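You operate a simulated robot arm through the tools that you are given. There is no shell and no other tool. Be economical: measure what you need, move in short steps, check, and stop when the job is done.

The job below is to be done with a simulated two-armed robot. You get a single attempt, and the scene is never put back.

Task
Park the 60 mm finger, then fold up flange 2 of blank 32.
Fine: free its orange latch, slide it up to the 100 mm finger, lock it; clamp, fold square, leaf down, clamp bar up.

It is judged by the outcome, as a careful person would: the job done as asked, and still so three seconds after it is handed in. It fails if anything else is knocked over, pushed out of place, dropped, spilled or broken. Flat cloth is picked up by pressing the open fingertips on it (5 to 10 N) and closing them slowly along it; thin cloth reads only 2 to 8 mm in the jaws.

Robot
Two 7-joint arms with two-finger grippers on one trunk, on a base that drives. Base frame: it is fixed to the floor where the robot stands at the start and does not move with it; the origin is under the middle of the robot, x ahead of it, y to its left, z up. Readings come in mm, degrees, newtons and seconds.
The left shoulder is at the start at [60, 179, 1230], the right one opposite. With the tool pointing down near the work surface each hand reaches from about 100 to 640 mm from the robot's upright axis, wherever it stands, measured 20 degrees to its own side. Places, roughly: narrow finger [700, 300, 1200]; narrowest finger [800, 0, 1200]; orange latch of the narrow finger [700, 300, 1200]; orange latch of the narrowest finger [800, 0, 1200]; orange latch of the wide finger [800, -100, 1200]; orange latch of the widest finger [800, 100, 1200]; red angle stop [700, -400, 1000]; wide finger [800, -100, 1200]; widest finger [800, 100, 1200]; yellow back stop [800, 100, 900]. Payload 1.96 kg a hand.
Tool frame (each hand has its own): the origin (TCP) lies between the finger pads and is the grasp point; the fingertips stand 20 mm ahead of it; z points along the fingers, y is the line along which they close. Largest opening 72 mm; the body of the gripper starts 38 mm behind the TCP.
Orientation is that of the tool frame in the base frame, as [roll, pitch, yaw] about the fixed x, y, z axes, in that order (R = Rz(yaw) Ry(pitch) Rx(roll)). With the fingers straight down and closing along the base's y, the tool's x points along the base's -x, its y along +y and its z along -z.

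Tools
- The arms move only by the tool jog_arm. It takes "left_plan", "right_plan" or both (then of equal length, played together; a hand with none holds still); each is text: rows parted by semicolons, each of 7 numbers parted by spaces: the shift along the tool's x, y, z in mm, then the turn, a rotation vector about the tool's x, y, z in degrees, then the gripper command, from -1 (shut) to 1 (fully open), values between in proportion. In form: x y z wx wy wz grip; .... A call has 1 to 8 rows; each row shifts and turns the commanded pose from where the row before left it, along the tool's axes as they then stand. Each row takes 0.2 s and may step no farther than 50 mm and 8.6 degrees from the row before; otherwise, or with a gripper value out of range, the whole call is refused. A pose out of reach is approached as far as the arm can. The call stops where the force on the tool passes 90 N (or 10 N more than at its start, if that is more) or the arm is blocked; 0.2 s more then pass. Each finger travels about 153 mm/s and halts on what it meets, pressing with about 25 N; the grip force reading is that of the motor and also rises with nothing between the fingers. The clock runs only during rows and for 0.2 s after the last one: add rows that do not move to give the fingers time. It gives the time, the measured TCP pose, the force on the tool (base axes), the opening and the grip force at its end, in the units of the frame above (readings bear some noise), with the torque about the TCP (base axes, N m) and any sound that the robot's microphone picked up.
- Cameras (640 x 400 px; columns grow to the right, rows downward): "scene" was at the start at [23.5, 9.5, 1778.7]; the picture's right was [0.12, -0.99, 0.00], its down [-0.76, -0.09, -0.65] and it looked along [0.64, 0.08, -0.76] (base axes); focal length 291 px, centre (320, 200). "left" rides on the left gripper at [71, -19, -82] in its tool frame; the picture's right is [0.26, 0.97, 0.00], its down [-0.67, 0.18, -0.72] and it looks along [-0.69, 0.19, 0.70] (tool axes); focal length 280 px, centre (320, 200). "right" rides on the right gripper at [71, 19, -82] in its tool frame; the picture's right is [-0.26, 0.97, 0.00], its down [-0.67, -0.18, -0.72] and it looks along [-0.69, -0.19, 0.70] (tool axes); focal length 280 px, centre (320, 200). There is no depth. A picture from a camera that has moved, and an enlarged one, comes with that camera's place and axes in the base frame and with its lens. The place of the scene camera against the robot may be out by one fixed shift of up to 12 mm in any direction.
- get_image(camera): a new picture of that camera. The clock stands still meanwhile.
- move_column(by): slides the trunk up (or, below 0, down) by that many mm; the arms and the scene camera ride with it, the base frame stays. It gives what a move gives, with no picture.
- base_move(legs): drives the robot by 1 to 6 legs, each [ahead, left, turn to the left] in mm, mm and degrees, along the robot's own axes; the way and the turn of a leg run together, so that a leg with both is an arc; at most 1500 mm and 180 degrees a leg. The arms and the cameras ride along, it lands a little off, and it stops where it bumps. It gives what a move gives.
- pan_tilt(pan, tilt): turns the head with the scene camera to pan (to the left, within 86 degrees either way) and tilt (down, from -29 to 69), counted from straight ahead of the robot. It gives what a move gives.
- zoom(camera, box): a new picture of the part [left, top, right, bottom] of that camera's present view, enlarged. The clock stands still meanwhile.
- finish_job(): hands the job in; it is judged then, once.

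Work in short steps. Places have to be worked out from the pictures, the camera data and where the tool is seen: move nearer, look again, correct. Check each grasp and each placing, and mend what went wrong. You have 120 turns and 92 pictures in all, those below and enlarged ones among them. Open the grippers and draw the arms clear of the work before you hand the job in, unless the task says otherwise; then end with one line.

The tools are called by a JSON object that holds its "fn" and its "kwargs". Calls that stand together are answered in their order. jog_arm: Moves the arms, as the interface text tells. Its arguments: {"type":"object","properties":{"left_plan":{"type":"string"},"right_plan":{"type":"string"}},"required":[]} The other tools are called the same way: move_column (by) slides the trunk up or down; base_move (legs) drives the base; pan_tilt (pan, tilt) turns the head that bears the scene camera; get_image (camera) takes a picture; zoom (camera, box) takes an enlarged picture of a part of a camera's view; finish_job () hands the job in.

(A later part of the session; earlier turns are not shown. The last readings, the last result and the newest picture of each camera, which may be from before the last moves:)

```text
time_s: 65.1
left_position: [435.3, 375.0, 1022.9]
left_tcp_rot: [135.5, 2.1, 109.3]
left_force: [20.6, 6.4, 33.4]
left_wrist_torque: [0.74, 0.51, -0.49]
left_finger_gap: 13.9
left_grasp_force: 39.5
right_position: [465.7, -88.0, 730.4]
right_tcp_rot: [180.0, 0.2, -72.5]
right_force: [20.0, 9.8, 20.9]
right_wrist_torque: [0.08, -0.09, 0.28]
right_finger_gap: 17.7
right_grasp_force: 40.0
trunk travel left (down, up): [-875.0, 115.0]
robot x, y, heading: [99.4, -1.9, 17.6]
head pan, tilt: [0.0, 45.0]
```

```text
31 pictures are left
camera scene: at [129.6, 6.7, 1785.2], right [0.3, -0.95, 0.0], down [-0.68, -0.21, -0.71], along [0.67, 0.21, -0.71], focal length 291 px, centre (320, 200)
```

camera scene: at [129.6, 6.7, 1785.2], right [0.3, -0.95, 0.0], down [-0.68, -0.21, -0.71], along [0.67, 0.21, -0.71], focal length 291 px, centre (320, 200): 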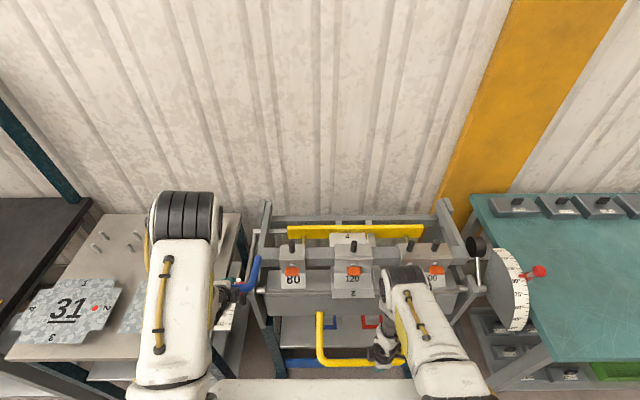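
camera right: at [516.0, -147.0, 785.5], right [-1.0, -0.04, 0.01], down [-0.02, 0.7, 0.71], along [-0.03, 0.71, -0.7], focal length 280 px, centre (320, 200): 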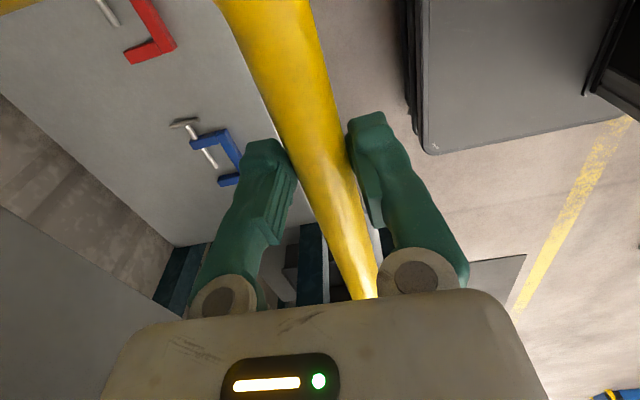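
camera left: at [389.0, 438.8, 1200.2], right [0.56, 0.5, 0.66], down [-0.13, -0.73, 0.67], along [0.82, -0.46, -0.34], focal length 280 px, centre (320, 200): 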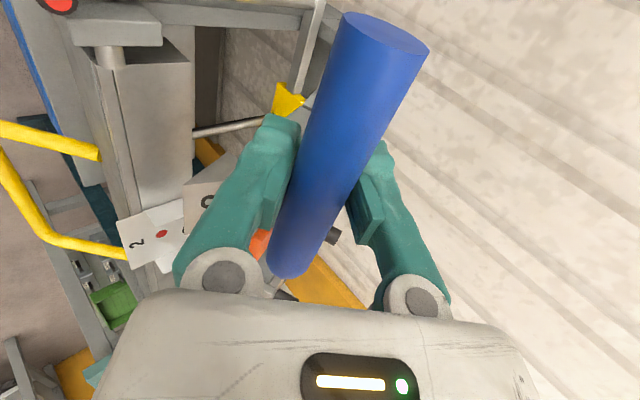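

The reading fits a hinge at X 488, z 908 with radius 235, about 15° folded so far. I'll follow that circle.

{"fn": "jog_arm", "kwargs": {"right_plan": "0 2 -7 0 0 0 -0.9; 0 4 -7 0 0 0 -0.9; 0 5 -6.5 0 0 0 -0.9; 0 5 -6.5 0 0 0 -0.9; 0 5 -6.5 0 0 0 -0.9; 0 0 0 0 0 0 -0.9"}}

{"fn": "get_image", "kwargs": {"camera": "right"}}

```text
time_s: 66.5
left_position: [434.8, 376.0, 1022.2]
left_tcp_rot: [135.3, 2.0, 109.4]
left_force: [34.9, 13.0, 17.7]
left_wrist_torque: [0.75, 0.55, -0.45]
left_finger_gap: 13.8
left_grasp_force: 40.1
right_position: [438.8, -95.6, 764.1]
right_tcp_rot: [179.3, -0.1, -72.5]
right_force: [-40.7, -5.0, -28.9]
right_wrist_torque: [-0.28, 0.0, 0.27]
right_finger_gap: 17.5
right_grasp_force: 39.8
trunk travel left (down, up): [-875.0, 115.0]
robot x, y, heading: [98.5, -0.0, 17.1]
head pan, tilt: [0.0, 45.0]
```

```text
30 pictures are left
camera right: at [443.2, -169.4, 845.8], right [-1.0, -0.04, 0.01], down [-0.02, 0.7, 0.71], along [-0.04, 0.71, -0.7], focal length 280 px, centre (320, 200)
```

right: 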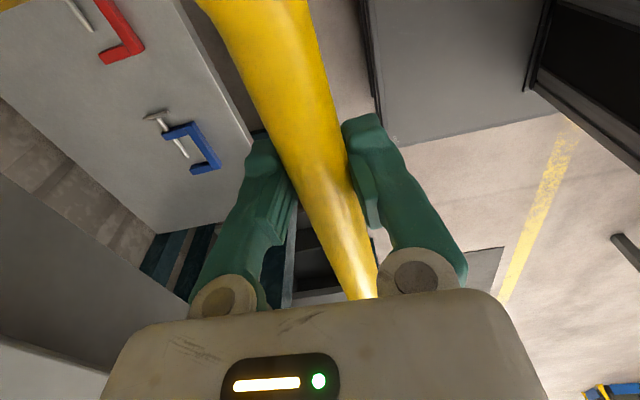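

The bar is seated deeper in the jaws now. I'll ease slightly outward and continue along the tangent.

{"fn": "jog_arm", "kwargs": {"right_plan": "0 8 -5 0 0 0 -0.9; 0 6 -8 0 0 0 -0.9; 0 5 -8.7 0 0 0 -0.9; 0 4.5 -9 0 0 0 -0.9; 0 0 0 0 0 0 -0.9"}}

```text
time_s: 67.7
left_position: [434.8, 375.1, 1023.0]
left_tcp_rot: [135.5, 1.8, 109.6]
left_force: [31.7, 15.0, 15.4]
left_wrist_torque: [0.42, 0.44, -0.7]
left_finger_gap: 13.9
left_grasp_force: 39.7
right_position: [421.7, -102.0, 797.8]
right_tcp_rot: [179.8, 0.0, -72.6]
right_force: [-23.4, -11.3, -14.8]
right_wrist_torque: [-0.09, 0.17, 0.39]
right_finger_gap: 18.4
right_grasp_force: 40.0
trunk travel left (down, up): [-875.0, 115.0]
robot x, y, heading: [101.5, 0.7, 17.4]
head pan, tilt: [0.0, 45.0]
```

{"fn": "jog_arm", "kwargs": {"right_plan": "0 6 -8.5 0 0 0 -0.9; 0 4.5 -9 0 0 0 -0.9; 0 3.8 -9.3 0 0 0 -0.9; 0 3.3 -9.5 0 0 0 -0.9; 0 2.9 -9.6 0 0 0 -0.9; 0 0 0 0 0 0 -0.9", "left_plan": "0 -1 1 0 0 0 -0.8; 0 -1 1 0 0 0 -0.8; 0 0 0 0 0 0 -0.8; 0 0 0 0 0 0 -0.8; 0 0 0 0 0 0 -0.8; 0 0 0 0 0 0 -0.8"}}

{"fn": "get_image", "kwargs": {"camera": "scene"}}

```text
time_s: 69.1
left_position: [434.7, 375.2, 1022.3]
left_tcp_rot: [135.0, 1.9, 109.4]
left_force: [16.7, 8.2, 59.2]
left_wrist_torque: [0.79, 0.52, -0.6]
left_finger_gap: 13.7
left_grasp_force: 39.8
right_position: [404.9, -108.0, 844.5]
right_tcp_rot: [-179.7, 0.3, -72.5]
right_force: [18.0, 7.8, 4.6]
right_wrist_torque: [0.09, -0.05, 0.3]
right_finger_gap: 17.1
right_grasp_force: 40.2
trunk travel left (down, up): [-875.0, 115.0]
robot x, y, heading: [98.1, 0.4, 17.6]
head pan, tilt: [0.0, 45.0]
```

```text
29 pictures are left
camera scene: at [128.2, 3.8, 1785.6], right [0.3, -0.95, 0.0], down [-0.68, -0.21, -0.71], along [0.67, 0.21, -0.71], focal length 291 px, centre (320, 200)
```

scene: 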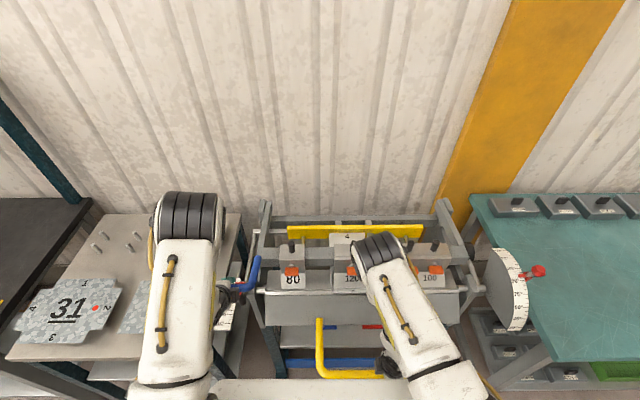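

Hinge fit confirmed (r≈237); the leaf is at about 45°. Continuing.

{"fn": "jog_arm", "kwargs": {"right_plan": "0 1.6 -9.7 0 0 0 -0.9; 0 1.6 -9.8 0 0 0 -0.9; 0 1.5 -9.9 0 0 0 -0.9; 0 1.1 -10 0 0 0 -0.9; 0 0.7 -10 0 0 0 -0.9; 0 0.3 -10 0 0 0 -0.9; 0 0 0 0 0 0 -0.9"}}

{"fn": "get_image", "kwargs": {"camera": "right"}}

```text
time_s: 70.7
left_position: [435.9, 375.4, 1021.8]
left_tcp_rot: [135.0, 2.0, 109.4]
left_force: [12.4, 11.8, 61.0]
left_wrist_torque: [0.6, 0.54, -0.75]
left_finger_gap: 12.4
left_grasp_force: 39.1
right_position: [397.6, -110.8, 900.5]
right_tcp_rot: [-179.8, 0.1, -72.5]
right_force: [32.0, 5.7, -1.4]
right_wrist_torque: [-0.11, 0.07, 0.34]
right_finger_gap: 16.3
right_grasp_force: 40.1
trunk travel left (down, up): [-875.0, 115.0]
robot x, y, heading: [97.1, -1.7, 17.3]
head pan, tilt: [0.0, 45.0]
```

```text
28 pictures are left
camera right: at [400.9, -183.6, 982.6], right [-1.0, -0.04, 0.0], down [-0.03, 0.7, 0.72], along [-0.03, 0.72, -0.7], focal length 280 px, centre (320, 200)
```

right: 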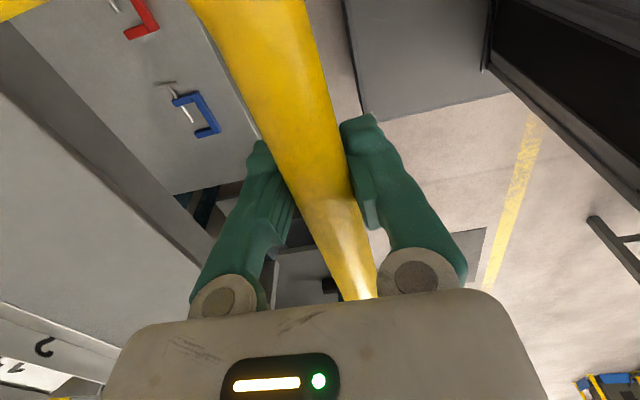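

About 59° folded. Continuing, bearing forward slightly.

{"fn": "jog_arm", "kwargs": {"right_plan": "0 -2 -10 0 0 0 -0.9; 0 -1.5 -10 0 0 0 -0.9; 0 -1.3 -10 0 0 0 -0.9; 0 -1.5 -9.9 0 0 0 -0.9; 0 -2 -9.8 0 0 0 -0.9; 0 0 0 0 0 0 -0.9"}}

{"fn": "get_image", "kwargs": {"camera": "scene"}}

```text
time_s: 72.1
left_position: [436.9, 376.0, 1020.7]
left_tcp_rot: [135.1, 2.0, 109.3]
left_force: [29.5, 4.4, 45.5]
left_wrist_torque: [0.67, 0.7, -0.61]
left_finger_gap: 12.2
left_grasp_force: 39.7
right_position: [404.4, -107.3, 952.1]
right_tcp_rot: [179.8, 0.1, -72.5]
right_force: [-0.3, 16.7, -2.8]
right_wrist_torque: [0.16, 0.25, 0.37]
right_finger_gap: 14.8
right_grasp_force: 40.3
trunk travel left (down, up): [-875.0, 115.0]
robot x, y, heading: [98.6, -0.1, 17.2]
head pan, tilt: [0.0, 45.0]
```

```text
27 pictures are left
camera scene: at [129.4, 6.4, 1785.2], right [0.3, -0.95, 0.0], down [-0.68, -0.21, -0.71], along [0.67, 0.21, -0.71], focal length 291 px, centre (320, 200)
```

scene: 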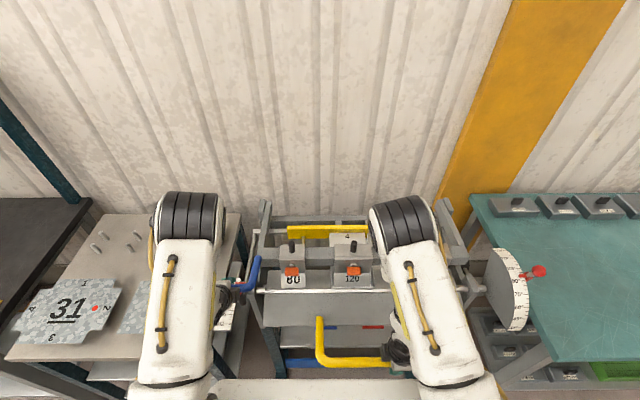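

About 72° now. Continuing towards 90°, then watching for the stop.

{"fn": "jog_arm", "kwargs": {"right_plan": "0 -2.1 -9.8 0 0 0 -0.9; 0 -2.5 -9.7 0 0 0 -0.9; 0 -2.9 -9.6 0 0 0 -0.9; 0 -3.3 -9.4 0 0 0 -0.9; 0 0 0 0 0 0 -0.9", "left_plan": "0 -1 1 0 0 0 -0.8; 0 0 0 0 0 0 -0.8; 0 0 0 0 0 0 -0.8; 0 0 0 0 0 0 -0.8; 0 0 0 0 0 0 -0.8"}}

{"fn": "get_image", "kwargs": {"camera": "right"}}

{"fn": "zoom", "kwargs": {"camera": "scene", "box": [440, 200, 570, 340]}}

```text
time_s: 73.3
left_position: [437.0, 376.3, 1019.0]
left_tcp_rot: [135.1, 1.9, 109.4]
left_force: [19.0, -0.3, 62.1]
left_wrist_torque: [0.86, 0.76, -0.48]
left_finger_gap: 11.2
left_grasp_force: 38.3
right_position: [418.3, -103.5, 990.5]
right_tcp_rot: [180.0, 0.2, -72.5]
right_force: [22.3, 24.2, -14.4]
right_wrist_torque: [0.34, 0.53, 0.44]
right_finger_gap: 13.8
right_grasp_force: 39.5
trunk travel left (down, up): [-875.0, 115.0]
robot x, y, heading: [99.6, 1.9, 17.5]
head pan, tilt: [0.0, 45.0]
```

```text
26 pictures are left
camera right: at [421.0, -177.5, 1070.9], right [-1.0, -0.04, 0.0], down [-0.03, 0.7, 0.72], along [-0.03, 0.72, -0.7], focal length 280 px, centre (320, 200)
```

right: 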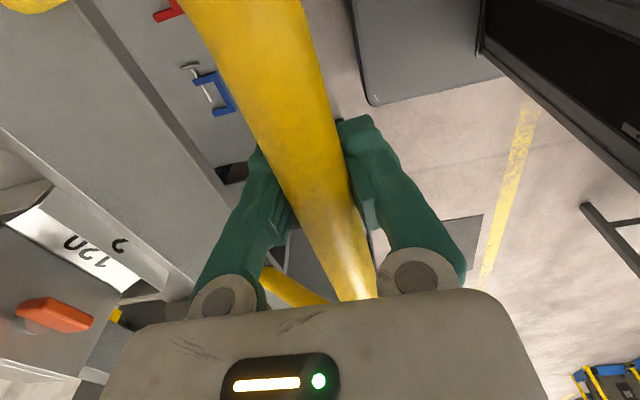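

```text
2.86 times, centred on (505, 270) of scene
camera zoom: at [132.1, 5.3, 1785.2], right [0.3, -0.95, 0.0], down [-0.68, -0.21, -0.7], along [0.67, 0.21, -0.71], focal length 831 px, centre (-209, 0)
```

zoom: 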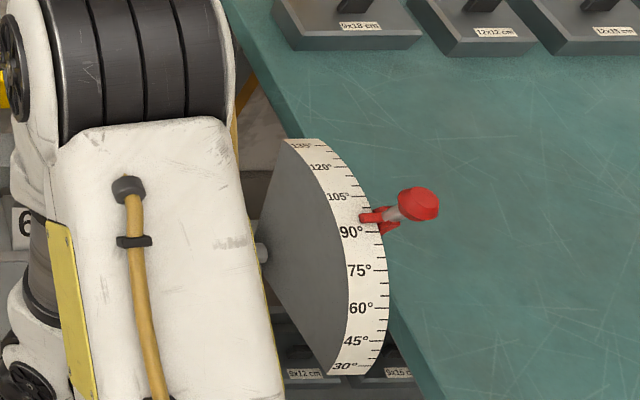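

Flange 2 is rising beside the 120 face, at about 83°. I'll creep on in smaller steps toward the stop.

{"fn": "jog_arm", "kwargs": {"right_plan": "0 -3.9 -9.2 0 0 0 -0.9; 0 -3.5 -7.2 0 0 0 -0.9; 0 -2.2 -4.4 0 0 0 -0.9; 0 0 0 0 0 0 -0.9"}}

{"fn": "get_image", "kwargs": {"camera": "right"}}

```text
time_s: 74.3
left_position: [437.5, 377.2, 1017.9]
left_tcp_rot: [135.1, 1.9, 109.5]
left_force: [18.8, 3.3, 59.1]
left_wrist_torque: [0.76, 0.81, -0.56]
left_finger_gap: 10.5
left_grasp_force: 38.0
right_position: [428.4, -100.1, 1011.4]
right_tcp_rot: [179.9, 0.3, -72.5]
right_force: [25.6, 24.6, -20.1]
right_wrist_torque: [0.46, 0.6, 0.32]
right_finger_gap: 13.2
right_grasp_force: 40.0
trunk travel left (down, up): [-875.0, 115.0]
robot x, y, heading: [96.3, -2.8, 17.3]
head pan, tilt: [0.0, 45.0]
```

```text
24 pictures are left
camera right: at [431.3, -174.1, 1091.3], right [-1.0, -0.04, 0.0], down [-0.03, 0.7, 0.72], along [-0.03, 0.72, -0.7], focal length 280 px, centre (320, 200)
```

right: 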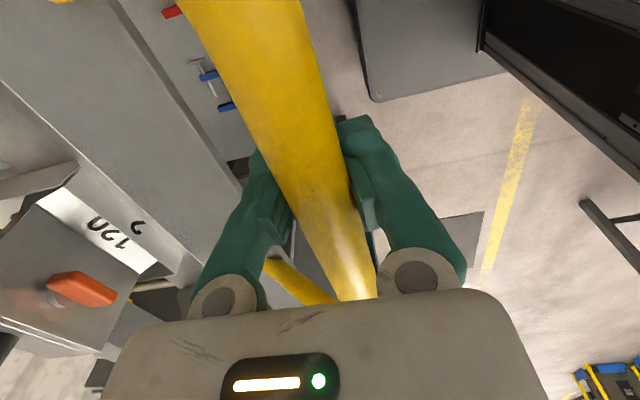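

At about 89° by geometry. I'll re-seat the left grip slightly forward while the right creeps on to the stop.

{"fn": "jog_arm", "kwargs": {"right_plan": "0 -2 -3.5 0 0 0 -0.9; 0 -2 -3.5 0 0 0 -0.9; 0 -2.1 -3.4 0 0 0 -0.9; 0 0 0 0 0 0 -0.9", "left_plan": "0 0.5 1.5 0 0 0 -0.8; 0 0.5 1.5 0 0 0 -0.8; 0 0 0 0 0 0 -0.8; 0 0 0 0 0 0 -0.8"}}

{"fn": "zoom", "kwargs": {"camera": "scene", "box": [240, 210, 520, 390]}}

```text
time_s: 75.3
left_position: [440.5, 377.8, 1014.4]
left_tcp_rot: [135.4, 1.8, 109.4]
left_force: [16.6, 1.6, 55.4]
left_wrist_torque: [0.86, 0.95, -0.55]
left_finger_gap: 8.6
left_grasp_force: 36.7
right_position: [434.0, -99.6, 1020.4]
right_tcp_rot: [-180.0, 0.3, -72.5]
right_force: [27.4, 26.5, -24.8]
right_wrist_torque: [0.04, 0.56, 0.39]
right_finger_gap: 13.1
right_grasp_force: 39.9
trunk travel left (down, up): [-875.0, 115.0]
robot x, y, heading: [100.5, 2.4, 17.2]
head pan, tilt: [0.0, 45.0]
```

```text
2.22 times, centred on (380, 300) of scene
camera zoom: at [135.0, 6.8, 1785.1], right [0.3, -0.95, 0.0], down [-0.68, -0.21, -0.7], along [0.67, 0.21, -0.71], focal length 646 px, centre (187, -22)
```

zoom: 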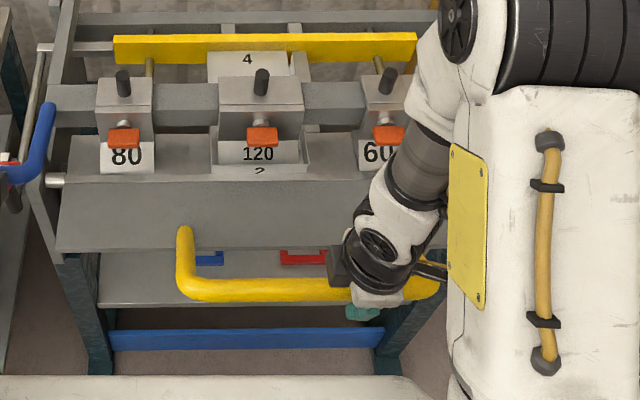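

The handle has turned about 90° from rest, but flange 2 still looks less than upright. I'll zoom in close on the flange.

{"fn": "zoom", "kwargs": {"camera": "scene", "box": [300, 235, 420, 310]}}

{"fn": "zoom", "kwargs": {"camera": "right", "box": [0, 100, 240, 350]}}

```text
5.33 times, centred on (360, 272) of scene
camera zoom: at [135.0, 6.8, 1785.1], right [0.3, -0.95, 0.0], down [-0.68, -0.21, -0.7], along [0.67, 0.21, -0.71], focal length 1552 px, centre (107, -187)
```

zoom: 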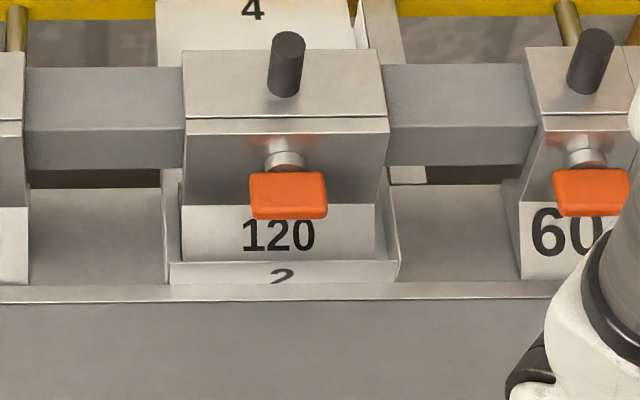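

```text
1.60 times, centred on (120, 225) of right
camera zoom: at [437.5, -172.3, 1101.3], right [-1.0, -0.04, 0.0], down [-0.03, 0.7, 0.72], along [-0.03, 0.72, -0.7], focal length 449 px, centre (640, 160)
```

zoom: 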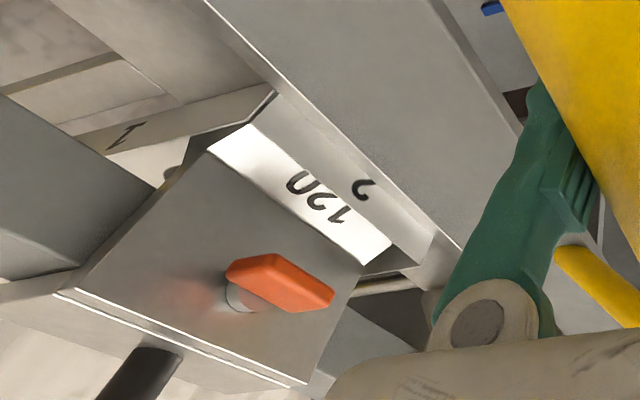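

The outer face of flange 2 is visible standing up behind the leaf's lip, so the fold is near square; the stop is not yet felt. I'll creep on toward the stop.

{"fn": "jog_arm", "kwargs": {"right_plan": "0 -2.2 -3.4 0 0 0 -0.9; 0 -2.2 -3.4 0 0 0 -0.9; 0 -2.2 -3.3 0 0 0 -0.9; 0 0 0 0 0 0 -0.9"}}

{"fn": "get_image", "kwargs": {"camera": "left"}}

```text
time_s: 76.3
left_position: [440.8, 377.4, 1010.8]
left_tcp_rot: [136.1, 1.9, 109.5]
left_force: [24.3, 8.5, 14.4]
left_wrist_torque: [-0.01, 0.71, -0.15]
left_finger_gap: 17.3
left_grasp_force: 7.3
right_position: [440.2, -97.1, 1029.2]
right_tcp_rot: [179.2, 0.0, -72.6]
right_force: [8.2, 13.8, -59.5]
right_wrist_torque: [0.01, 0.17, 0.29]
right_finger_gap: 13.9
right_grasp_force: 40.2
trunk travel left (down, up): [-875.0, 115.0]
robot x, y, heading: [96.4, 2.5, 17.3]
head pan, tilt: [0.0, 45.0]
```

```text
20 pictures are left
camera left: at [350.3, 423.0, 1054.2], right [0.56, 0.5, 0.66], down [-0.13, -0.74, 0.66], along [0.82, -0.46, -0.35], focal length 280 px, centre (320, 200)
```

left: 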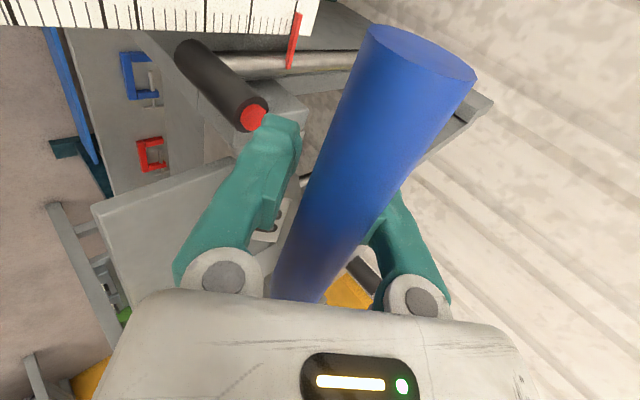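

The right hand now meets firm resistance (−60 N), so the leaf is at its stop. The left grip slipped a little, so I'll check the clamp bar and the flange.

{"fn": "zoom", "kwargs": {"camera": "scene", "box": [230, 200, 430, 320]}}

```text
3.20 times, centred on (330, 260) of scene
camera zoom: at [139.5, 9.2, 1784.1], right [0.3, -0.95, 0.0], down [-0.68, -0.21, -0.7], along [0.67, 0.21, -0.71], focal length 931 px, centre (288, 8)
```

zoom: 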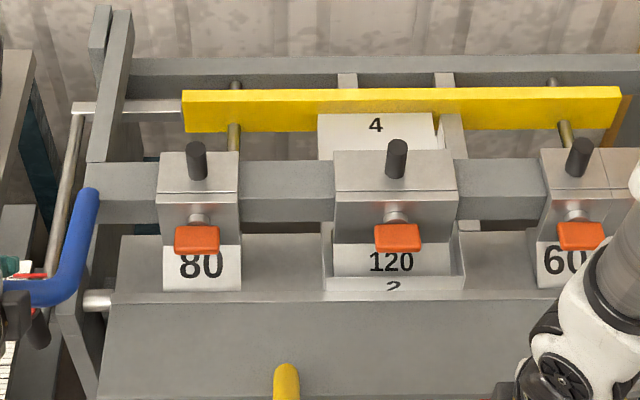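

The clamp bar is still down and the flange is folded to the stop. Now I'll bring the leaf back down along the same arc, checking on the way.

{"fn": "jog_arm", "kwargs": {"right_plan": "0 7.5 13.2 0 0 0 -0.9; 0 7.5 13.2 0 0 0 -0.9; 0 6 14.5 0 0 0 -0.9; 0 6 14.5 0 0 0 -0.9; 0 3.8 15.5 0 0 0 -0.9; 0 3.8 15.5 0 0 0 -0.9; 0 1.7 15.5 0 0 0 -0.9; 0 1.7 15.5 0 0 0 -0.9"}}

```text
time_s: 78.1
left_position: [437.2, 378.4, 1014.6]
left_tcp_rot: [135.7, 1.9, 109.4]
left_force: [33.5, 9.4, 7.0]
left_wrist_torque: [-0.15, 0.67, -0.29]
left_finger_gap: 19.9
left_grasp_force: 10.0
right_position: [399.8, -111.0, 914.3]
right_tcp_rot: [179.6, -0.1, -72.7]
right_force: [-5.5, -4.7, 2.4]
right_wrist_torque: [-0.15, -0.29, 0.34]
right_finger_gap: 10.5
right_grasp_force: 37.3
trunk travel left (down, up): [-875.0, 115.0]
robot x, y, heading: [99.8, 1.5, 17.6]
head pan, tilt: [0.0, 45.0]
```

The right grip is narrowing, so I'll check the bar in the jaws.

{"fn": "get_image", "kwargs": {"camera": "right"}}

```text
18 pictures are left
camera right: at [403.4, -183.7, 995.1], right [-1.0, -0.04, 0.01], down [-0.02, 0.7, 0.71], along [-0.03, 0.71, -0.7], focal length 280 px, centre (320, 200)
```

right: 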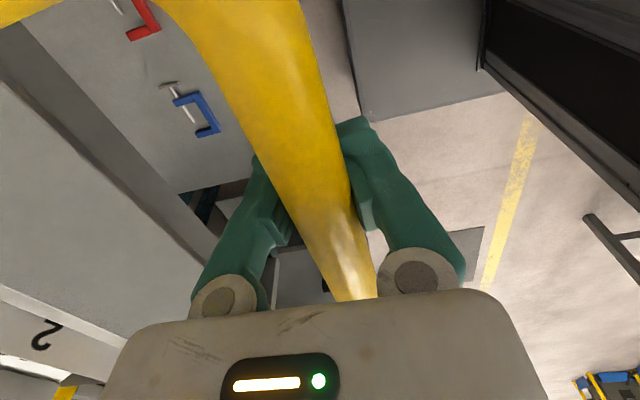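

The bar sits deep in the jaws, captive between palm and fingers, which suits lowering. Continuing down.

{"fn": "jog_arm", "kwargs": {"right_plan": "0 0 15.5 0 0 0 -0.9; 0 -0.5 15.5 0 0 0 -0.9; 0 -2 15.5 0 0 0 -0.9; 0 -2.8 15.5 0 0 0 -0.9; 0 -4.9 15 0 0 0 -0.9; 0 -4.9 15 0 0 0 -0.9; 0 -6.9 14.2 0 0 0 -0.9; 0 -6.9 14.2 0 0 0 -0.9"}}

```text
time_s: 79.9
left_position: [433.7, 375.0, 1016.2]
left_tcp_rot: [135.1, 1.9, 109.3]
left_force: [38.2, 15.7, 11.5]
left_wrist_torque: [-0.03, 0.72, -0.23]
left_finger_gap: 24.9
left_grasp_force: 13.5
right_position: [414.0, -105.4, 793.0]
right_tcp_rot: [178.9, -0.2, -72.7]
right_force: [-67.3, -25.5, -25.2]
right_wrist_torque: [1.33, -1.24, 0.67]
right_finger_gap: 6.3
right_grasp_force: 34.3
trunk travel left (down, up): [-875.0, 115.0]
robot x, y, heading: [100.9, 3.0, 17.0]
head pan, tilt: [0.0, 45.0]
```

{"fn": "get_image", "kwargs": {"camera": "right"}}

```text
17 pictures are left
camera right: at [418.1, -178.6, 874.6], right [-1.0, -0.04, 0.02], down [-0.01, 0.71, 0.71], along [-0.04, 0.71, -0.71], focal length 280 px, centre (320, 200)
```

right: 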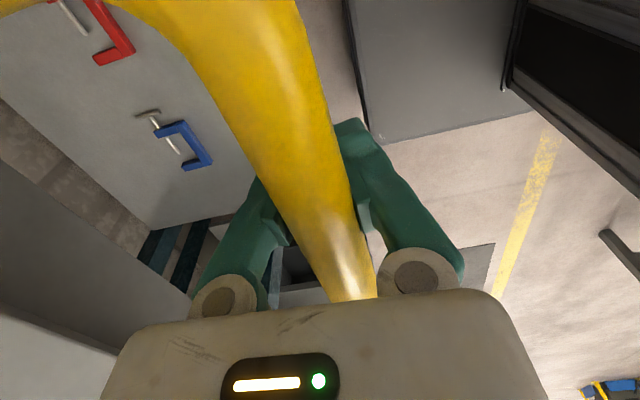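

The bar has worked up to the palm, so the hand must follow the arc about 30 mm lower than the bar. I'll correct outward and continue more gently.

{"fn": "jog_arm", "kwargs": {"right_plan": "0 6 4 0 0 0 -0.7; 0 -2 10 0 0 0 -0.7; 0 -6 13 0 0 0 -0.7; 0 -8 14 0 0 0 -0.7; 0 -8.7 14 0 0 0 -0.7; 0 0 0 0 0 0 -0.7"}}

```text
time_s: 81.3
left_position: [435.2, 375.3, 1018.2]
left_tcp_rot: [135.2, 2.0, 109.4]
left_force: [18.3, 6.6, 39.8]
left_wrist_torque: [0.31, 0.29, -0.13]
left_finger_gap: 23.4
left_grasp_force: 12.3
right_position: [443.0, -94.5, 737.5]
right_tcp_rot: [-179.9, 0.2, -72.6]
right_force: [-10.7, -6.0, -7.1]
right_wrist_torque: [0.12, -0.23, 0.09]
right_finger_gap: 15.3
right_grasp_force: 2.8
trunk travel left (down, up): [-875.0, 115.0]
robot x, y, heading: [96.7, 3.1, 17.5]
head pan, tilt: [0.0, 45.0]
```

Loads are low again. Continuing to the rest position.

{"fn": "jog_arm", "kwargs": {"right_plan": "0 -8.5 11 0 0 0 -0.7; 0 -10 11 0 0 0 -0.7; 0 -12 11 0 0 0 -0.7; 0 -12 10 0 0 0 -0.7; 0 -12 8 0 0 0 -0.7; 0 0 0 0 0 0 -0.7"}}

{"fn": "get_image", "kwargs": {"camera": "right"}}

```text
time_s: 82.7
left_position: [434.7, 374.9, 1017.2]
left_tcp_rot: [135.3, 1.9, 109.3]
left_force: [18.3, 6.0, 36.5]
left_wrist_torque: [0.35, 0.36, -0.09]
left_finger_gap: 22.4
left_grasp_force: 11.6
right_position: [497.9, -78.2, 690.0]
right_tcp_rot: [-179.9, 0.3, -72.5]
right_force: [-2.5, 0.2, -0.6]
right_wrist_torque: [0.0, -0.06, 0.01]
right_finger_gap: 12.1
right_grasp_force: 1.3
trunk travel left (down, up): [-875.0, 115.0]
robot x, y, heading: [98.9, 2.8, 17.3]
head pan, tilt: [0.0, 45.0]
```

```text
16 pictures are left
camera right: at [500.9, -151.9, 769.6], right [-1.0, -0.04, 0.0], down [-0.03, 0.7, 0.72], along [-0.03, 0.72, -0.7], focal length 280 px, centre (320, 200)
```

right: 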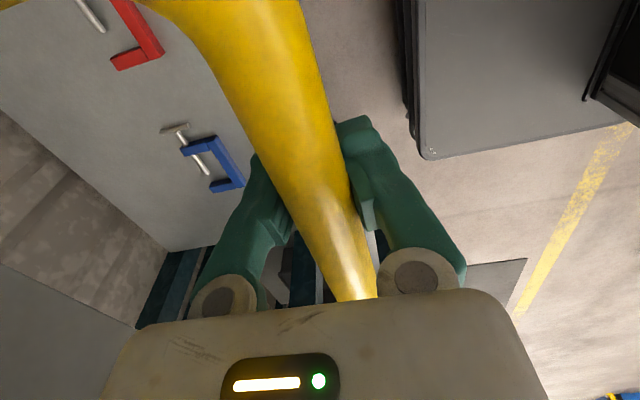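

{"fn": "jog_arm", "kwargs": {"right_plan": "0 -6 5 0 0 0 -0.7; 0 -6 5 0 0 0 -0.7; 0 -5 3 0 0 0 -0.7; 0 -4 2 0 0 0 -0.7; 0 0 0 0 0 0 -0.7"}}

```text
time_s: 83.3
left_position: [435.7, 377.0, 1020.3]
left_tcp_rot: [134.5, 2.1, 108.9]
left_force: [17.1, 11.0, 11.0]
left_wrist_torque: [-0.29, 0.24, -0.32]
left_finger_gap: 17.1
left_grasp_force: 7.0
right_position: [533.3, -73.0, 701.3]
right_tcp_rot: [-178.4, -1.1, -72.2]
right_force: [-56.3, -11.0, -16.0]
right_wrist_torque: [-0.02, -0.09, -0.11]
right_finger_gap: 64.8
right_grasp_force: 25.3
trunk travel left (down, up): [-875.0, 115.0]
robot x, y, heading: [94.2, 2.7, 17.3]
head pan, tilt: [0.0, 45.0]
stopped in row 3 (right hand): the force on the tool passed its limit at 115 N (the readings are from after the stop); the commanded pose is now the measured one
```

Something jammed there and the jaws were forced open. I'll look before moving.

{"fn": "get_image", "kwargs": {"camera": "right"}}

{"fn": "get_image", "kwargs": {"camera": "scene"}}

```text
15 pictures are left
camera right: at [534.5, -145.4, 782.9], right [-1.0, -0.05, -0.03], down [-0.06, 0.7, 0.71], along [-0.01, 0.71, -0.71], focal length 280 px, centre (320, 200)
```

right: 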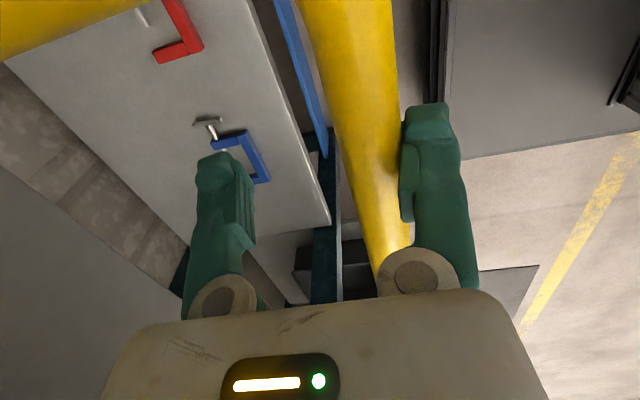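

```text
14 pictures are left
camera scene: at [119.5, 6.0, 1784.7], right [0.3, -0.96, 0.0], down [-0.67, -0.21, -0.71], along [0.68, 0.21, -0.71], focal length 291 px, centre (320, 200)
```

scene: 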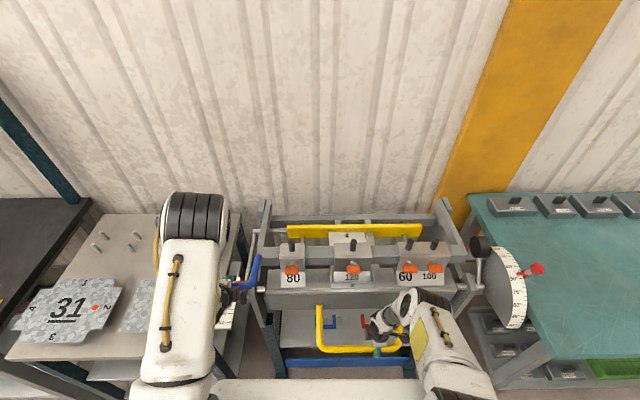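

The leaf is fully down again, with its handle back at rest. I'll open the right jaws and lift the hand clear.

{"fn": "jog_arm", "kwargs": {"right_plan": "0 0 0 0 0 0 1; 0 3 -3 0 0 0 1; 0 3 -10 0 0 0 1; 0 2 -20 0 0 0 1; 0 0 -40 0 0 0 1; 0 0 -45 0 0 0 1; 0 0 -45 0 0 0 1; 0 0 -45 0 0 0 1"}}

{"fn": "jog_arm", "kwargs": {"right_plan": "0 5 -45 0 0 0 0; 0 10 -45 0 0 0 0; 0 10 -45 0 0 0 0; 20 10 -30 0 0 0 0; 0 0 0 0 0 0 0"}}

{"fn": "zoom", "kwargs": {"camera": "scene", "box": [220, 200, 500, 370]}}

```text
time_s: 85.2
left_position: [438.3, 376.0, 1017.1]
left_tcp_rot: [135.2, 2.1, 108.9]
left_force: [16.4, 7.6, 17.5]
left_wrist_torque: [-0.17, 0.29, -0.3]
left_finger_gap: 17.2
left_grasp_force: 7.1
right_position: [522.1, -72.5, 906.9]
right_tcp_rot: [-178.2, -0.8, -72.2]
right_force: [-0.1, -0.3, 0.0]
right_wrist_torque: [-0.01, -0.02, -0.03]
right_finger_gap: 72.0
right_grasp_force: 0.1
trunk travel left (down, up): [-875.0, 115.0]
robot x, y, heading: [94.8, -0.3, 17.3]
head pan, tilt: [0.0, 45.0]
```

```text
time_s: 86.3
left_position: [438.9, 375.3, 1016.6]
left_tcp_rot: [135.2, 2.0, 109.0]
left_force: [17.3, 6.3, 16.0]
left_wrist_torque: [0.09, 0.4, -0.09]
left_finger_gap: 17.3
left_grasp_force: 7.5
right_position: [489.7, -101.9, 1070.1]
right_tcp_rot: [-178.1, -0.9, -72.1]
right_force: [-0.2, -0.6, -0.7]
right_wrist_torque: [-0.02, -0.02, 0.02]
right_finger_gap: 35.7
right_grasp_force: 0.1
trunk travel left (down, up): [-875.0, 115.0]
robot x, y, heading: [100.3, 2.3, 17.3]
head pan, tilt: [0.0, 45.0]
```

```text
2.29 times, centred on (360, 285) of scene
camera zoom: at [127.8, 6.2, 1785.2], right [0.3, -0.95, 0.0], down [-0.68, -0.21, -0.71], along [0.67, 0.21, -0.71], focal length 665 px, centre (229, 6)
```

zoom: 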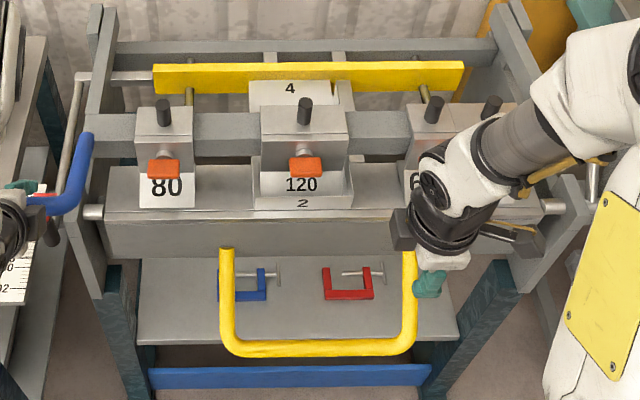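

Flange 2 stands up with its outer label showing. I'll estimate its angle from the right wrist camera before raising the clamp.

{"fn": "get_image", "kwargs": {"camera": "right"}}

{"fn": "zoom", "kwargs": {"camera": "scene", "box": [315, 255, 395, 305]}}

```text
12 pictures are left
camera right: at [490.2, -176.2, 1151.6], right [-1.0, -0.05, -0.04], down [-0.06, 0.7, 0.71], along [-0.01, 0.71, -0.7], focal length 280 px, centre (320, 200)
```

right: 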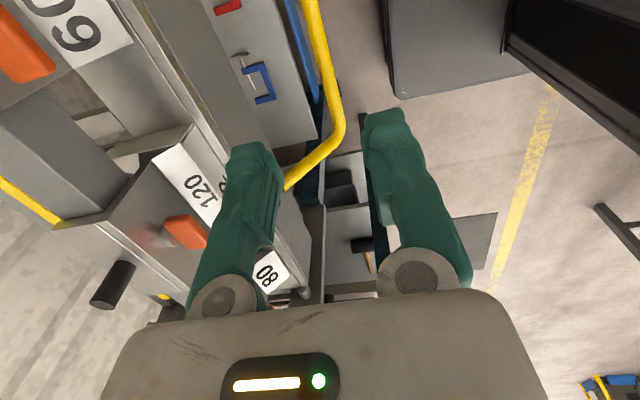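

```text
8.00 times, centred on (355, 280) of scene
camera zoom: at [127.8, 6.2, 1785.2], right [0.3, -0.95, 0.0], down [-0.68, -0.21, -0.71], along [0.67, 0.21, -0.71], focal length 2328 px, centre (40, -440)
```

zoom: 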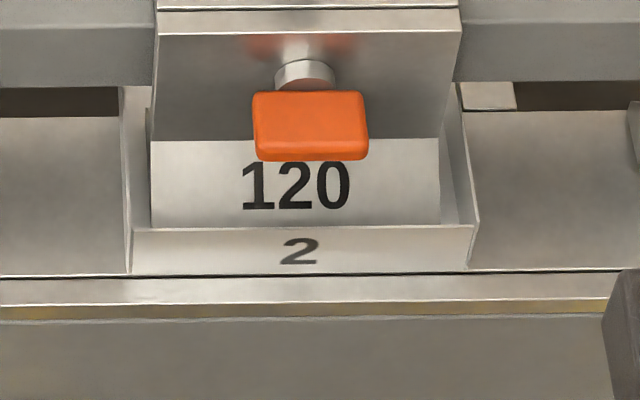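

By projection (flange 36 mm wide, edge height matching), flange 2 stands at 90° within a couple of degrees after springing back from the stop. Now for the clamp lever: I'll check how the left hand holds it.

{"fn": "get_image", "kwargs": {"camera": "left"}}

```text
10 pictures are left
camera left: at [347.4, 420.8, 1058.1], right [0.55, 0.49, 0.67], down [-0.14, -0.74, 0.66], along [0.82, -0.46, -0.34], focal length 280 px, centre (320, 200)
```

left: 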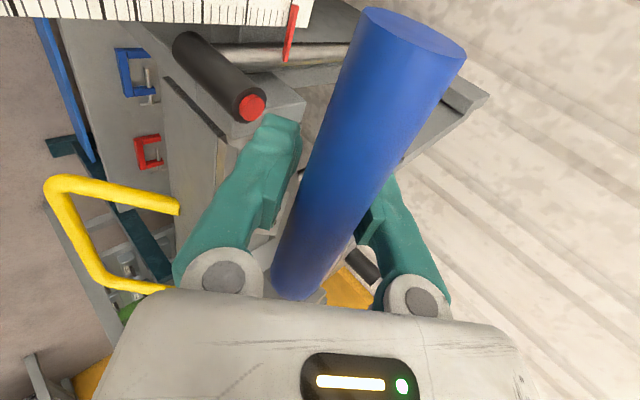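

The handle is deep in the jaws. I'll open just a little, draw back 14 mm along the tool so it sits at the pads, and close again.

{"fn": "jog_arm", "kwargs": {"left_plan": "0 2 -4 0 0 0 -0.1; 0 2 -6 0 0 0 0.05; 0 1 -5 0 0 0 0.05; 0 0 0 0 0 0 -0.5; 0 0 0 0 0 0 -0.9; 0 0 0 0 0 0 -0.9"}}

{"fn": "get_image", "kwargs": {"camera": "left"}}

```text
time_s: 87.8
left_position: [428.7, 372.5, 1030.7]
left_tcp_rot: [135.2, 2.1, 109.0]
left_force: [-4.2, -1.2, -5.7]
left_wrist_torque: [0.52, 0.34, -0.66]
left_finger_gap: 17.7
left_grasp_force: 40.3
right_position: [487.4, -103.0, 1071.3]
right_tcp_rot: [-178.1, -0.9, -72.2]
right_force: [0.2, -0.2, 0.6]
right_wrist_torque: [-0.02, -0.04, 0.01]
right_finger_gap: 36.1
right_grasp_force: 0.1
trunk travel left (down, up): [-875.0, 115.0]
robot x, y, heading: [99.0, 1.9, 17.4]
head pan, tilt: [0.0, 45.0]
```

```text
9 pictures are left
camera left: at [337.6, 418.7, 1071.8], right [0.56, 0.49, 0.67], down [-0.14, -0.74, 0.66], along [0.82, -0.46, -0.34], focal length 280 px, centre (320, 200)
```

left: 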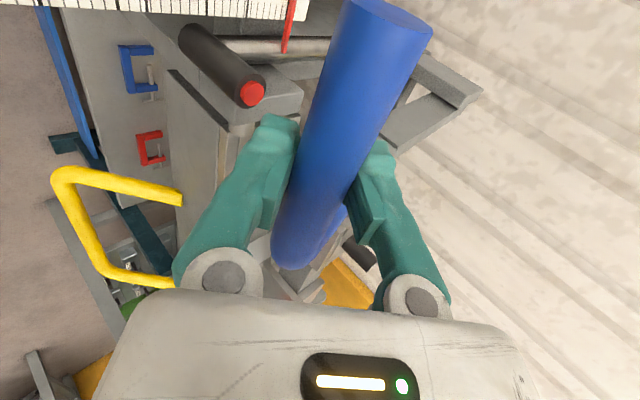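

Gripped again at the pads. I'll now raise the clamp bar by retracing the arc.

{"fn": "jog_arm", "kwargs": {"left_plan": "0 10.2 -6.7 0 0 0 -0.9; 0 10.2 -6.7 0 0 0 -0.9; 0 13.2 -7.2 0 0 0 -0.9; 0 13.2 -7.2 0 0 0 -0.9; 0 15.6 -6.7 0 0 0 -0.9; 0 15.6 -6.7 0 0 0 -0.9; 0 0 0 0 0 0 -0.9"}}

```text
time_s: 89.3
left_position: [456.8, 382.7, 1116.0]
left_tcp_rot: [135.1, 2.0, 108.7]
left_force: [11.5, -13.7, -3.6]
left_wrist_torque: [-0.05, 0.07, -1.26]
left_finger_gap: 16.7
left_grasp_force: 40.2
right_position: [490.2, -104.1, 1069.9]
right_tcp_rot: [-178.1, -0.8, -72.2]
right_force: [-0.3, -0.5, 0.2]
right_wrist_torque: [-0.02, -0.01, 0.02]
right_finger_gap: 35.9
right_grasp_force: 0.0
trunk travel left (down, up): [-875.0, 115.0]
robot x, y, heading: [96.5, 2.8, 17.1]
head pan, tilt: [0.0, 45.0]
```

{"fn": "jog_arm", "kwargs": {"left_plan": "-1 16.1 -4.4 0 0 0 -0.9; -1 16.1 -4.4 0 0 0 -0.9; -1 16.1 -4.4 0 0 0 -0.9; -0.5 15.6 -2.6 0 0 0 -0.9; -0.5 15.6 -2.6 0 0 0 -0.9; -0.5 15.6 -2.6 0 0 0 -0.9; 0 0 0 0 0 0 -0.9"}}

{"fn": "zoom", "kwargs": {"camera": "scene", "box": [200, 180, 480, 355]}}

```text
time_s: 91.0
left_position: [508.2, 400.3, 1196.0]
left_tcp_rot: [135.3, 2.0, 109.0]
left_force: [19.7, -5.1, -15.7]
left_wrist_torque: [0.32, 0.22, -0.62]
left_finger_gap: 16.0
left_grasp_force: 40.5
right_position: [492.0, -101.8, 1068.5]
right_tcp_rot: [-178.1, -0.8, -72.2]
right_force: [0.4, 0.8, 0.9]
right_wrist_torque: [-0.01, 0.0, -0.04]
right_finger_gap: 35.8
right_grasp_force: 0.1
trunk travel left (down, up): [-875.0, 115.0]
robot x, y, heading: [97.1, 1.0, 17.3]
head pan, tilt: [0.0, 45.0]
```

```text
2.29 times, centred on (340, 268) of scene
camera zoom: at [133.0, 6.5, 1785.0], right [0.3, -0.95, 0.0], down [-0.68, -0.21, -0.7], along [0.67, 0.21, -0.71], focal length 665 px, centre (274, 46)
```

zoom: 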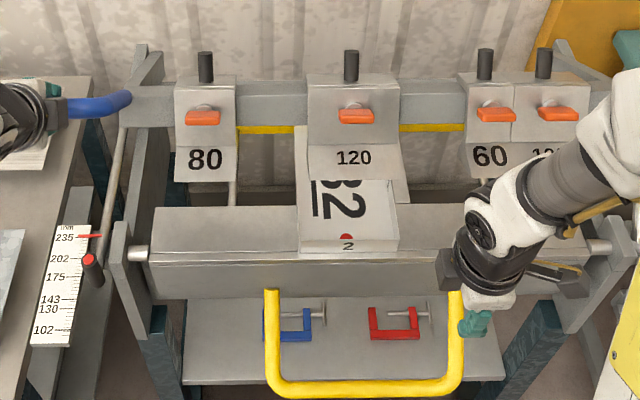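

The bar is rising and the blank stays in place with flange 2 upright. Continuing up to the rest position.

{"fn": "jog_arm", "kwargs": {"left_plan": "-0.5 16.4 -0.8 0 0 0 -0.9; -0.5 16.4 -0.8 0 0 0 -0.9; 0 16.4 -0.8 0 0 0 -0.9; 0 13.8 1.4 0 0 0 -0.9; 0 13.8 1.4 0 0 0 -0.9; 0 13.8 1.4 0 0 0 -0.9; 0 13.8 1.4 0 0 0 -0.9; 0 0 0 0 0 0 -0.9"}}

{"fn": "jog_arm", "kwargs": {"left_plan": "0 12 3.5 0 0 0 -0.9; 0 12 3.5 0 0 0 -0.9; 0 12 4 0 0 0 -0.9; 0 8 4 0 0 0 -0.9; 0 8 5 0 0 0 -0.9; 0 6 4 0 0 0 -0.9; 0 0 0 0 0 0 -0.9"}}

{"fn": "get_image", "kwargs": {"camera": "scene"}}

```text
time_s: 92.8
left_position: [582.1, 424.7, 1266.8]
left_tcp_rot: [135.4, 2.0, 109.0]
left_force: [17.4, -13.6, -18.8]
left_wrist_torque: [0.06, 0.06, -1.11]
left_finger_gap: 16.9
left_grasp_force: 40.3
right_position: [492.7, -103.6, 1068.9]
right_tcp_rot: [-178.2, -0.8, -72.2]
right_force: [0.5, -1.0, 0.2]
right_wrist_torque: [0.01, 0.01, 0.01]
right_finger_gap: 35.9
right_grasp_force: 0.0
trunk travel left (down, up): [-875.0, 115.0]
robot x, y, heading: [95.0, 1.8, 17.4]
head pan, tilt: [0.0, 45.0]
```

```text
time_s: 94.3
left_position: [630.9, 441.7, 1295.6]
left_tcp_rot: [135.0, 1.8, 109.0]
left_force: [7.0, -17.9, 2.8]
left_wrist_torque: [0.12, -0.04, -0.97]
left_finger_gap: 17.1
left_grasp_force: 40.6
right_position: [488.2, -106.9, 1068.9]
right_tcp_rot: [-178.0, -0.6, -72.2]
right_force: [0.1, -1.0, -0.5]
right_wrist_torque: [0.01, 0.01, 0.03]
right_finger_gap: 36.0
right_grasp_force: 0.2
trunk travel left (down, up): [-875.0, 115.0]
robot x, y, heading: [97.4, 1.7, 17.4]
head pan, tilt: [0.0, 45.0]
```

```text
7 pictures are left
camera scene: at [127.0, -0.5, 1785.3], right [0.3, -0.95, 0.0], down [-0.68, -0.21, -0.71], along [0.67, 0.21, -0.71], focal length 291 px, centre (320, 200)
```

scene: 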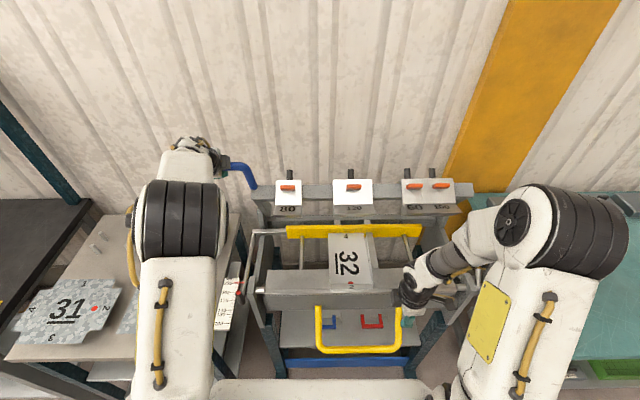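

Nearly up. I'll push the last bit until its rest is felt.

{"fn": "jog_arm", "kwargs": {"left_plan": "0 3.5 3 0 0 0 -0.9; 0 3.5 3 0 0 0 -0.9; 0 3.5 3.5 0 0 0 -0.9; 0 3.5 3.5 0 0 0 -0.9; 0 0 0 0 0 0 -0.9"}}

```text
time_s: 95.5
left_position: [642.8, 446.1, 1298.9]
left_tcp_rot: [134.6, 1.7, 109.1]
left_force: [-8.6, -21.0, 21.4]
left_wrist_torque: [0.64, 0.21, -0.49]
left_finger_gap: 16.4
left_grasp_force: 39.8
right_position: [484.1, -108.2, 1071.4]
right_tcp_rot: [-177.5, -0.6, -72.2]
right_force: [0.0, 1.2, -0.4]
right_wrist_torque: [0.01, 0.02, 0.04]
right_finger_gap: 36.0
right_grasp_force: 0.1
trunk travel left (down, up): [-875.0, 115.0]
robot x, y, heading: [96.1, 0.3, 17.4]
head pan, tilt: [0.0, 45.0]
```

{"fn": "jog_arm", "kwargs": {"left_plan": "0 2 3 0 0 0 -0.9; 0 2 3 0 0 0 -0.9; 0 0 0 0 0 0 -0.9"}}

{"fn": "zoom", "kwargs": {"camera": "scene", "box": [200, 130, 480, 305]}}

```text
time_s: 96.3
left_position: [645.4, 449.4, 1294.7]
left_tcp_rot: [134.8, 1.8, 109.0]
left_force: [-29.9, -26.0, 3.8]
left_wrist_torque: [0.87, 0.25, -0.42]
left_finger_gap: 14.5
left_grasp_force: 39.7
right_position: [481.6, -108.1, 1072.2]
right_tcp_rot: [-177.5, -0.7, -72.1]
right_force: [1.0, -0.3, 0.6]
right_wrist_torque: [0.0, 0.0, 0.01]
right_finger_gap: 35.9
right_grasp_force: 0.0
trunk travel left (down, up): [-875.0, 115.0]
robot x, y, heading: [93.6, -0.6, 17.4]
head pan, tilt: [0.0, 45.0]
```

```text
2.29 times, centred on (340, 218) of scene
camera zoom: at [113.5, -3.5, 1785.0], right [0.3, -0.95, 0.0], down [-0.67, -0.21, -0.71], along [0.68, 0.21, -0.7], focal length 665 px, centre (274, 160)
```

zoom: 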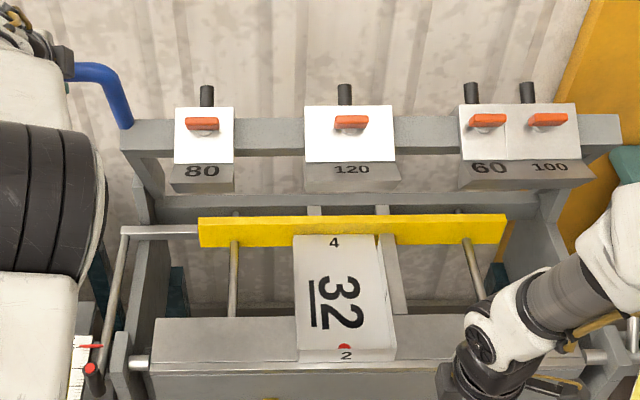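

The clamp bar is at its top stop (firm −40 N). I'll release the lever and back away.

{"fn": "jog_arm", "kwargs": {"left_plan": "0 -2 -2 0 0 0 0; 0 0 0 0 0 0 1; 0 0 0 0 0 0 1; 0 0 -15 0 0 0 1; 0 0 -30 0 0 0 1; 0 0 -40 0 0 0 1; 0 -40 -10 0 0 0 1; 0 0 0 0 0 0 1"}}

{"fn": "get_image", "kwargs": {"camera": "scene"}}

```text
time_s: 98.2
left_position: [562.9, 425.7, 1332.3]
left_tcp_rot: [135.3, 2.1, 109.1]
left_force: [0.9, -0.1, -0.4]
left_wrist_torque: [0.02, 0.01, -0.02]
left_finger_gap: 72.2
left_grasp_force: 0.1
right_position: [488.7, -104.0, 1071.0]
right_tcp_rot: [-178.0, -0.8, -72.2]
right_force: [0.0, -0.5, 0.8]
right_wrist_torque: [0.03, 0.01, 0.06]
right_finger_gap: 35.9
right_grasp_force: 0.1
trunk travel left (down, up): [-875.0, 115.0]
robot x, y, heading: [94.3, -1.7, 17.1]
head pan, tilt: [0.0, 45.0]
```

```text
5 pictures are left
camera scene: at [125.1, 6.1, 1785.1], right [0.3, -0.95, 0.0], down [-0.68, -0.21, -0.71], along [0.67, 0.21, -0.71], focal length 291 px, centre (320, 200)
```

scene: 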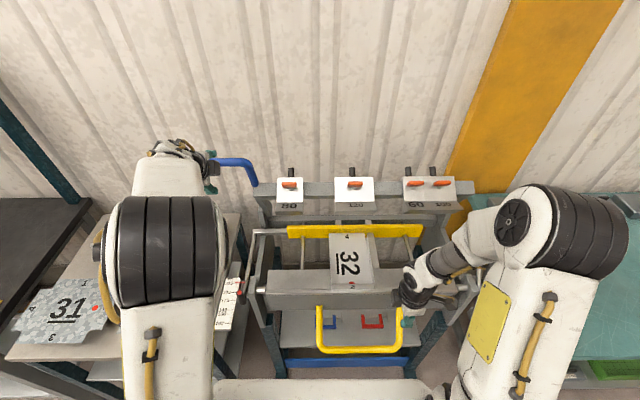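

The bar stays up by itself. I'll draw both arms clear with the grippers open and take a final look.

{"fn": "jog_arm", "kwargs": {"left_plan": "0 -30 -30 0 0 0 1; 0 -30 -30 0 0 0 1; 0 -30 -30 0 0 0 1; 0 0 0 0 0 0 1", "right_plan": "0 20 -40 0 0 0 1; 0 20 -30 0 0 0 1; 20 20 -20 0 0 0 1; 0 0 0 0 0 0 1"}}

{"fn": "zoom", "kwargs": {"camera": "scene", "box": [200, 140, 480, 360]}}

{"fn": "zoom", "kwargs": {"camera": "scene", "box": [300, 220, 420, 310]}}

```text
time_s: 99.2
left_position: [440.6, 380.7, 1329.5]
left_tcp_rot: [135.2, 2.0, 109.0]
left_force: [0.2, 0.8, 0.4]
left_wrist_torque: [-0.02, 0.0, -0.03]
left_finger_gap: 71.9
left_grasp_force: 0.1
right_position: [451.6, -138.6, 1157.7]
right_tcp_rot: [-178.0, -0.7, -72.2]
right_force: [0.8, 0.5, -0.3]
right_wrist_torque: [0.04, 0.01, 0.01]
right_finger_gap: 72.1
right_grasp_force: 0.1
right hand out of reach, approached as far as the arm can: row 3
trunk travel left (down, up): [-875.0, 115.0]
robot x, y, heading: [96.0, -2.7, 17.6]
head pan, tilt: [0.0, 45.0]
```

```text
1.82 times, centred on (340, 250) of scene
camera zoom: at [126.2, 5.0, 1785.1], right [0.3, -0.95, 0.0], down [-0.68, -0.21, -0.71], along [0.67, 0.21, -0.71], focal length 529 px, centre (284, 109)
```

zoom: 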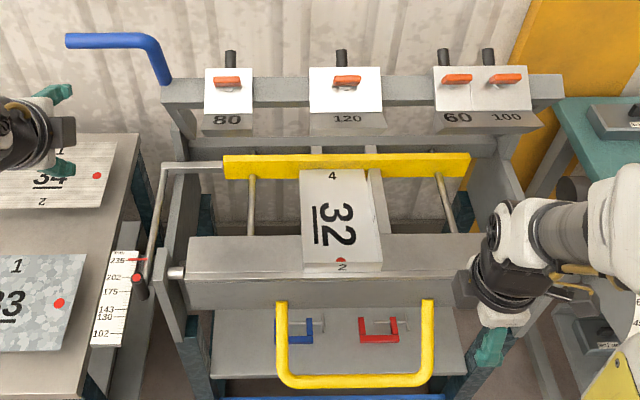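

```text
4.44 times, centred on (360, 265) of scene
camera zoom: at [126.2, 5.0, 1785.1], right [0.3, -0.95, 0.0], down [-0.68, -0.21, -0.71], along [0.67, 0.21, -0.71], focal length 1293 px, centre (142, -89)
```

zoom: 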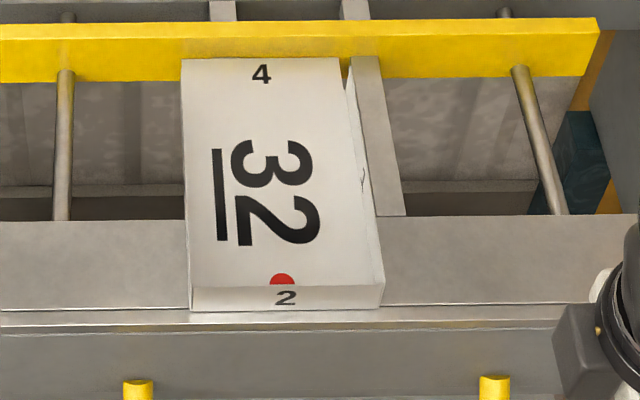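

All looks right. One close check of the corner compares flange 2's height and angle with the finished side flange.

{"fn": "zoom", "kwargs": {"camera": "scene", "box": [330, 265, 386, 300]}}

```text
11.43 times, centred on (358, 282) of scene
camera zoom: at [126.2, 5.0, 1785.1], right [0.3, -0.95, 0.0], down [-0.68, -0.21, -0.71], along [0.67, 0.21, -0.71], focal length 3325 px, centre (-114, -743)
```

zoom: 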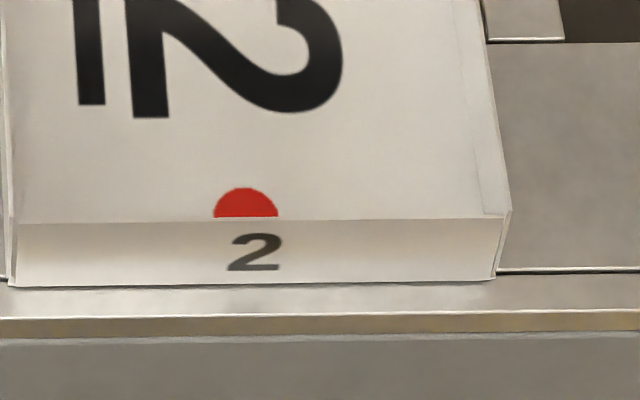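

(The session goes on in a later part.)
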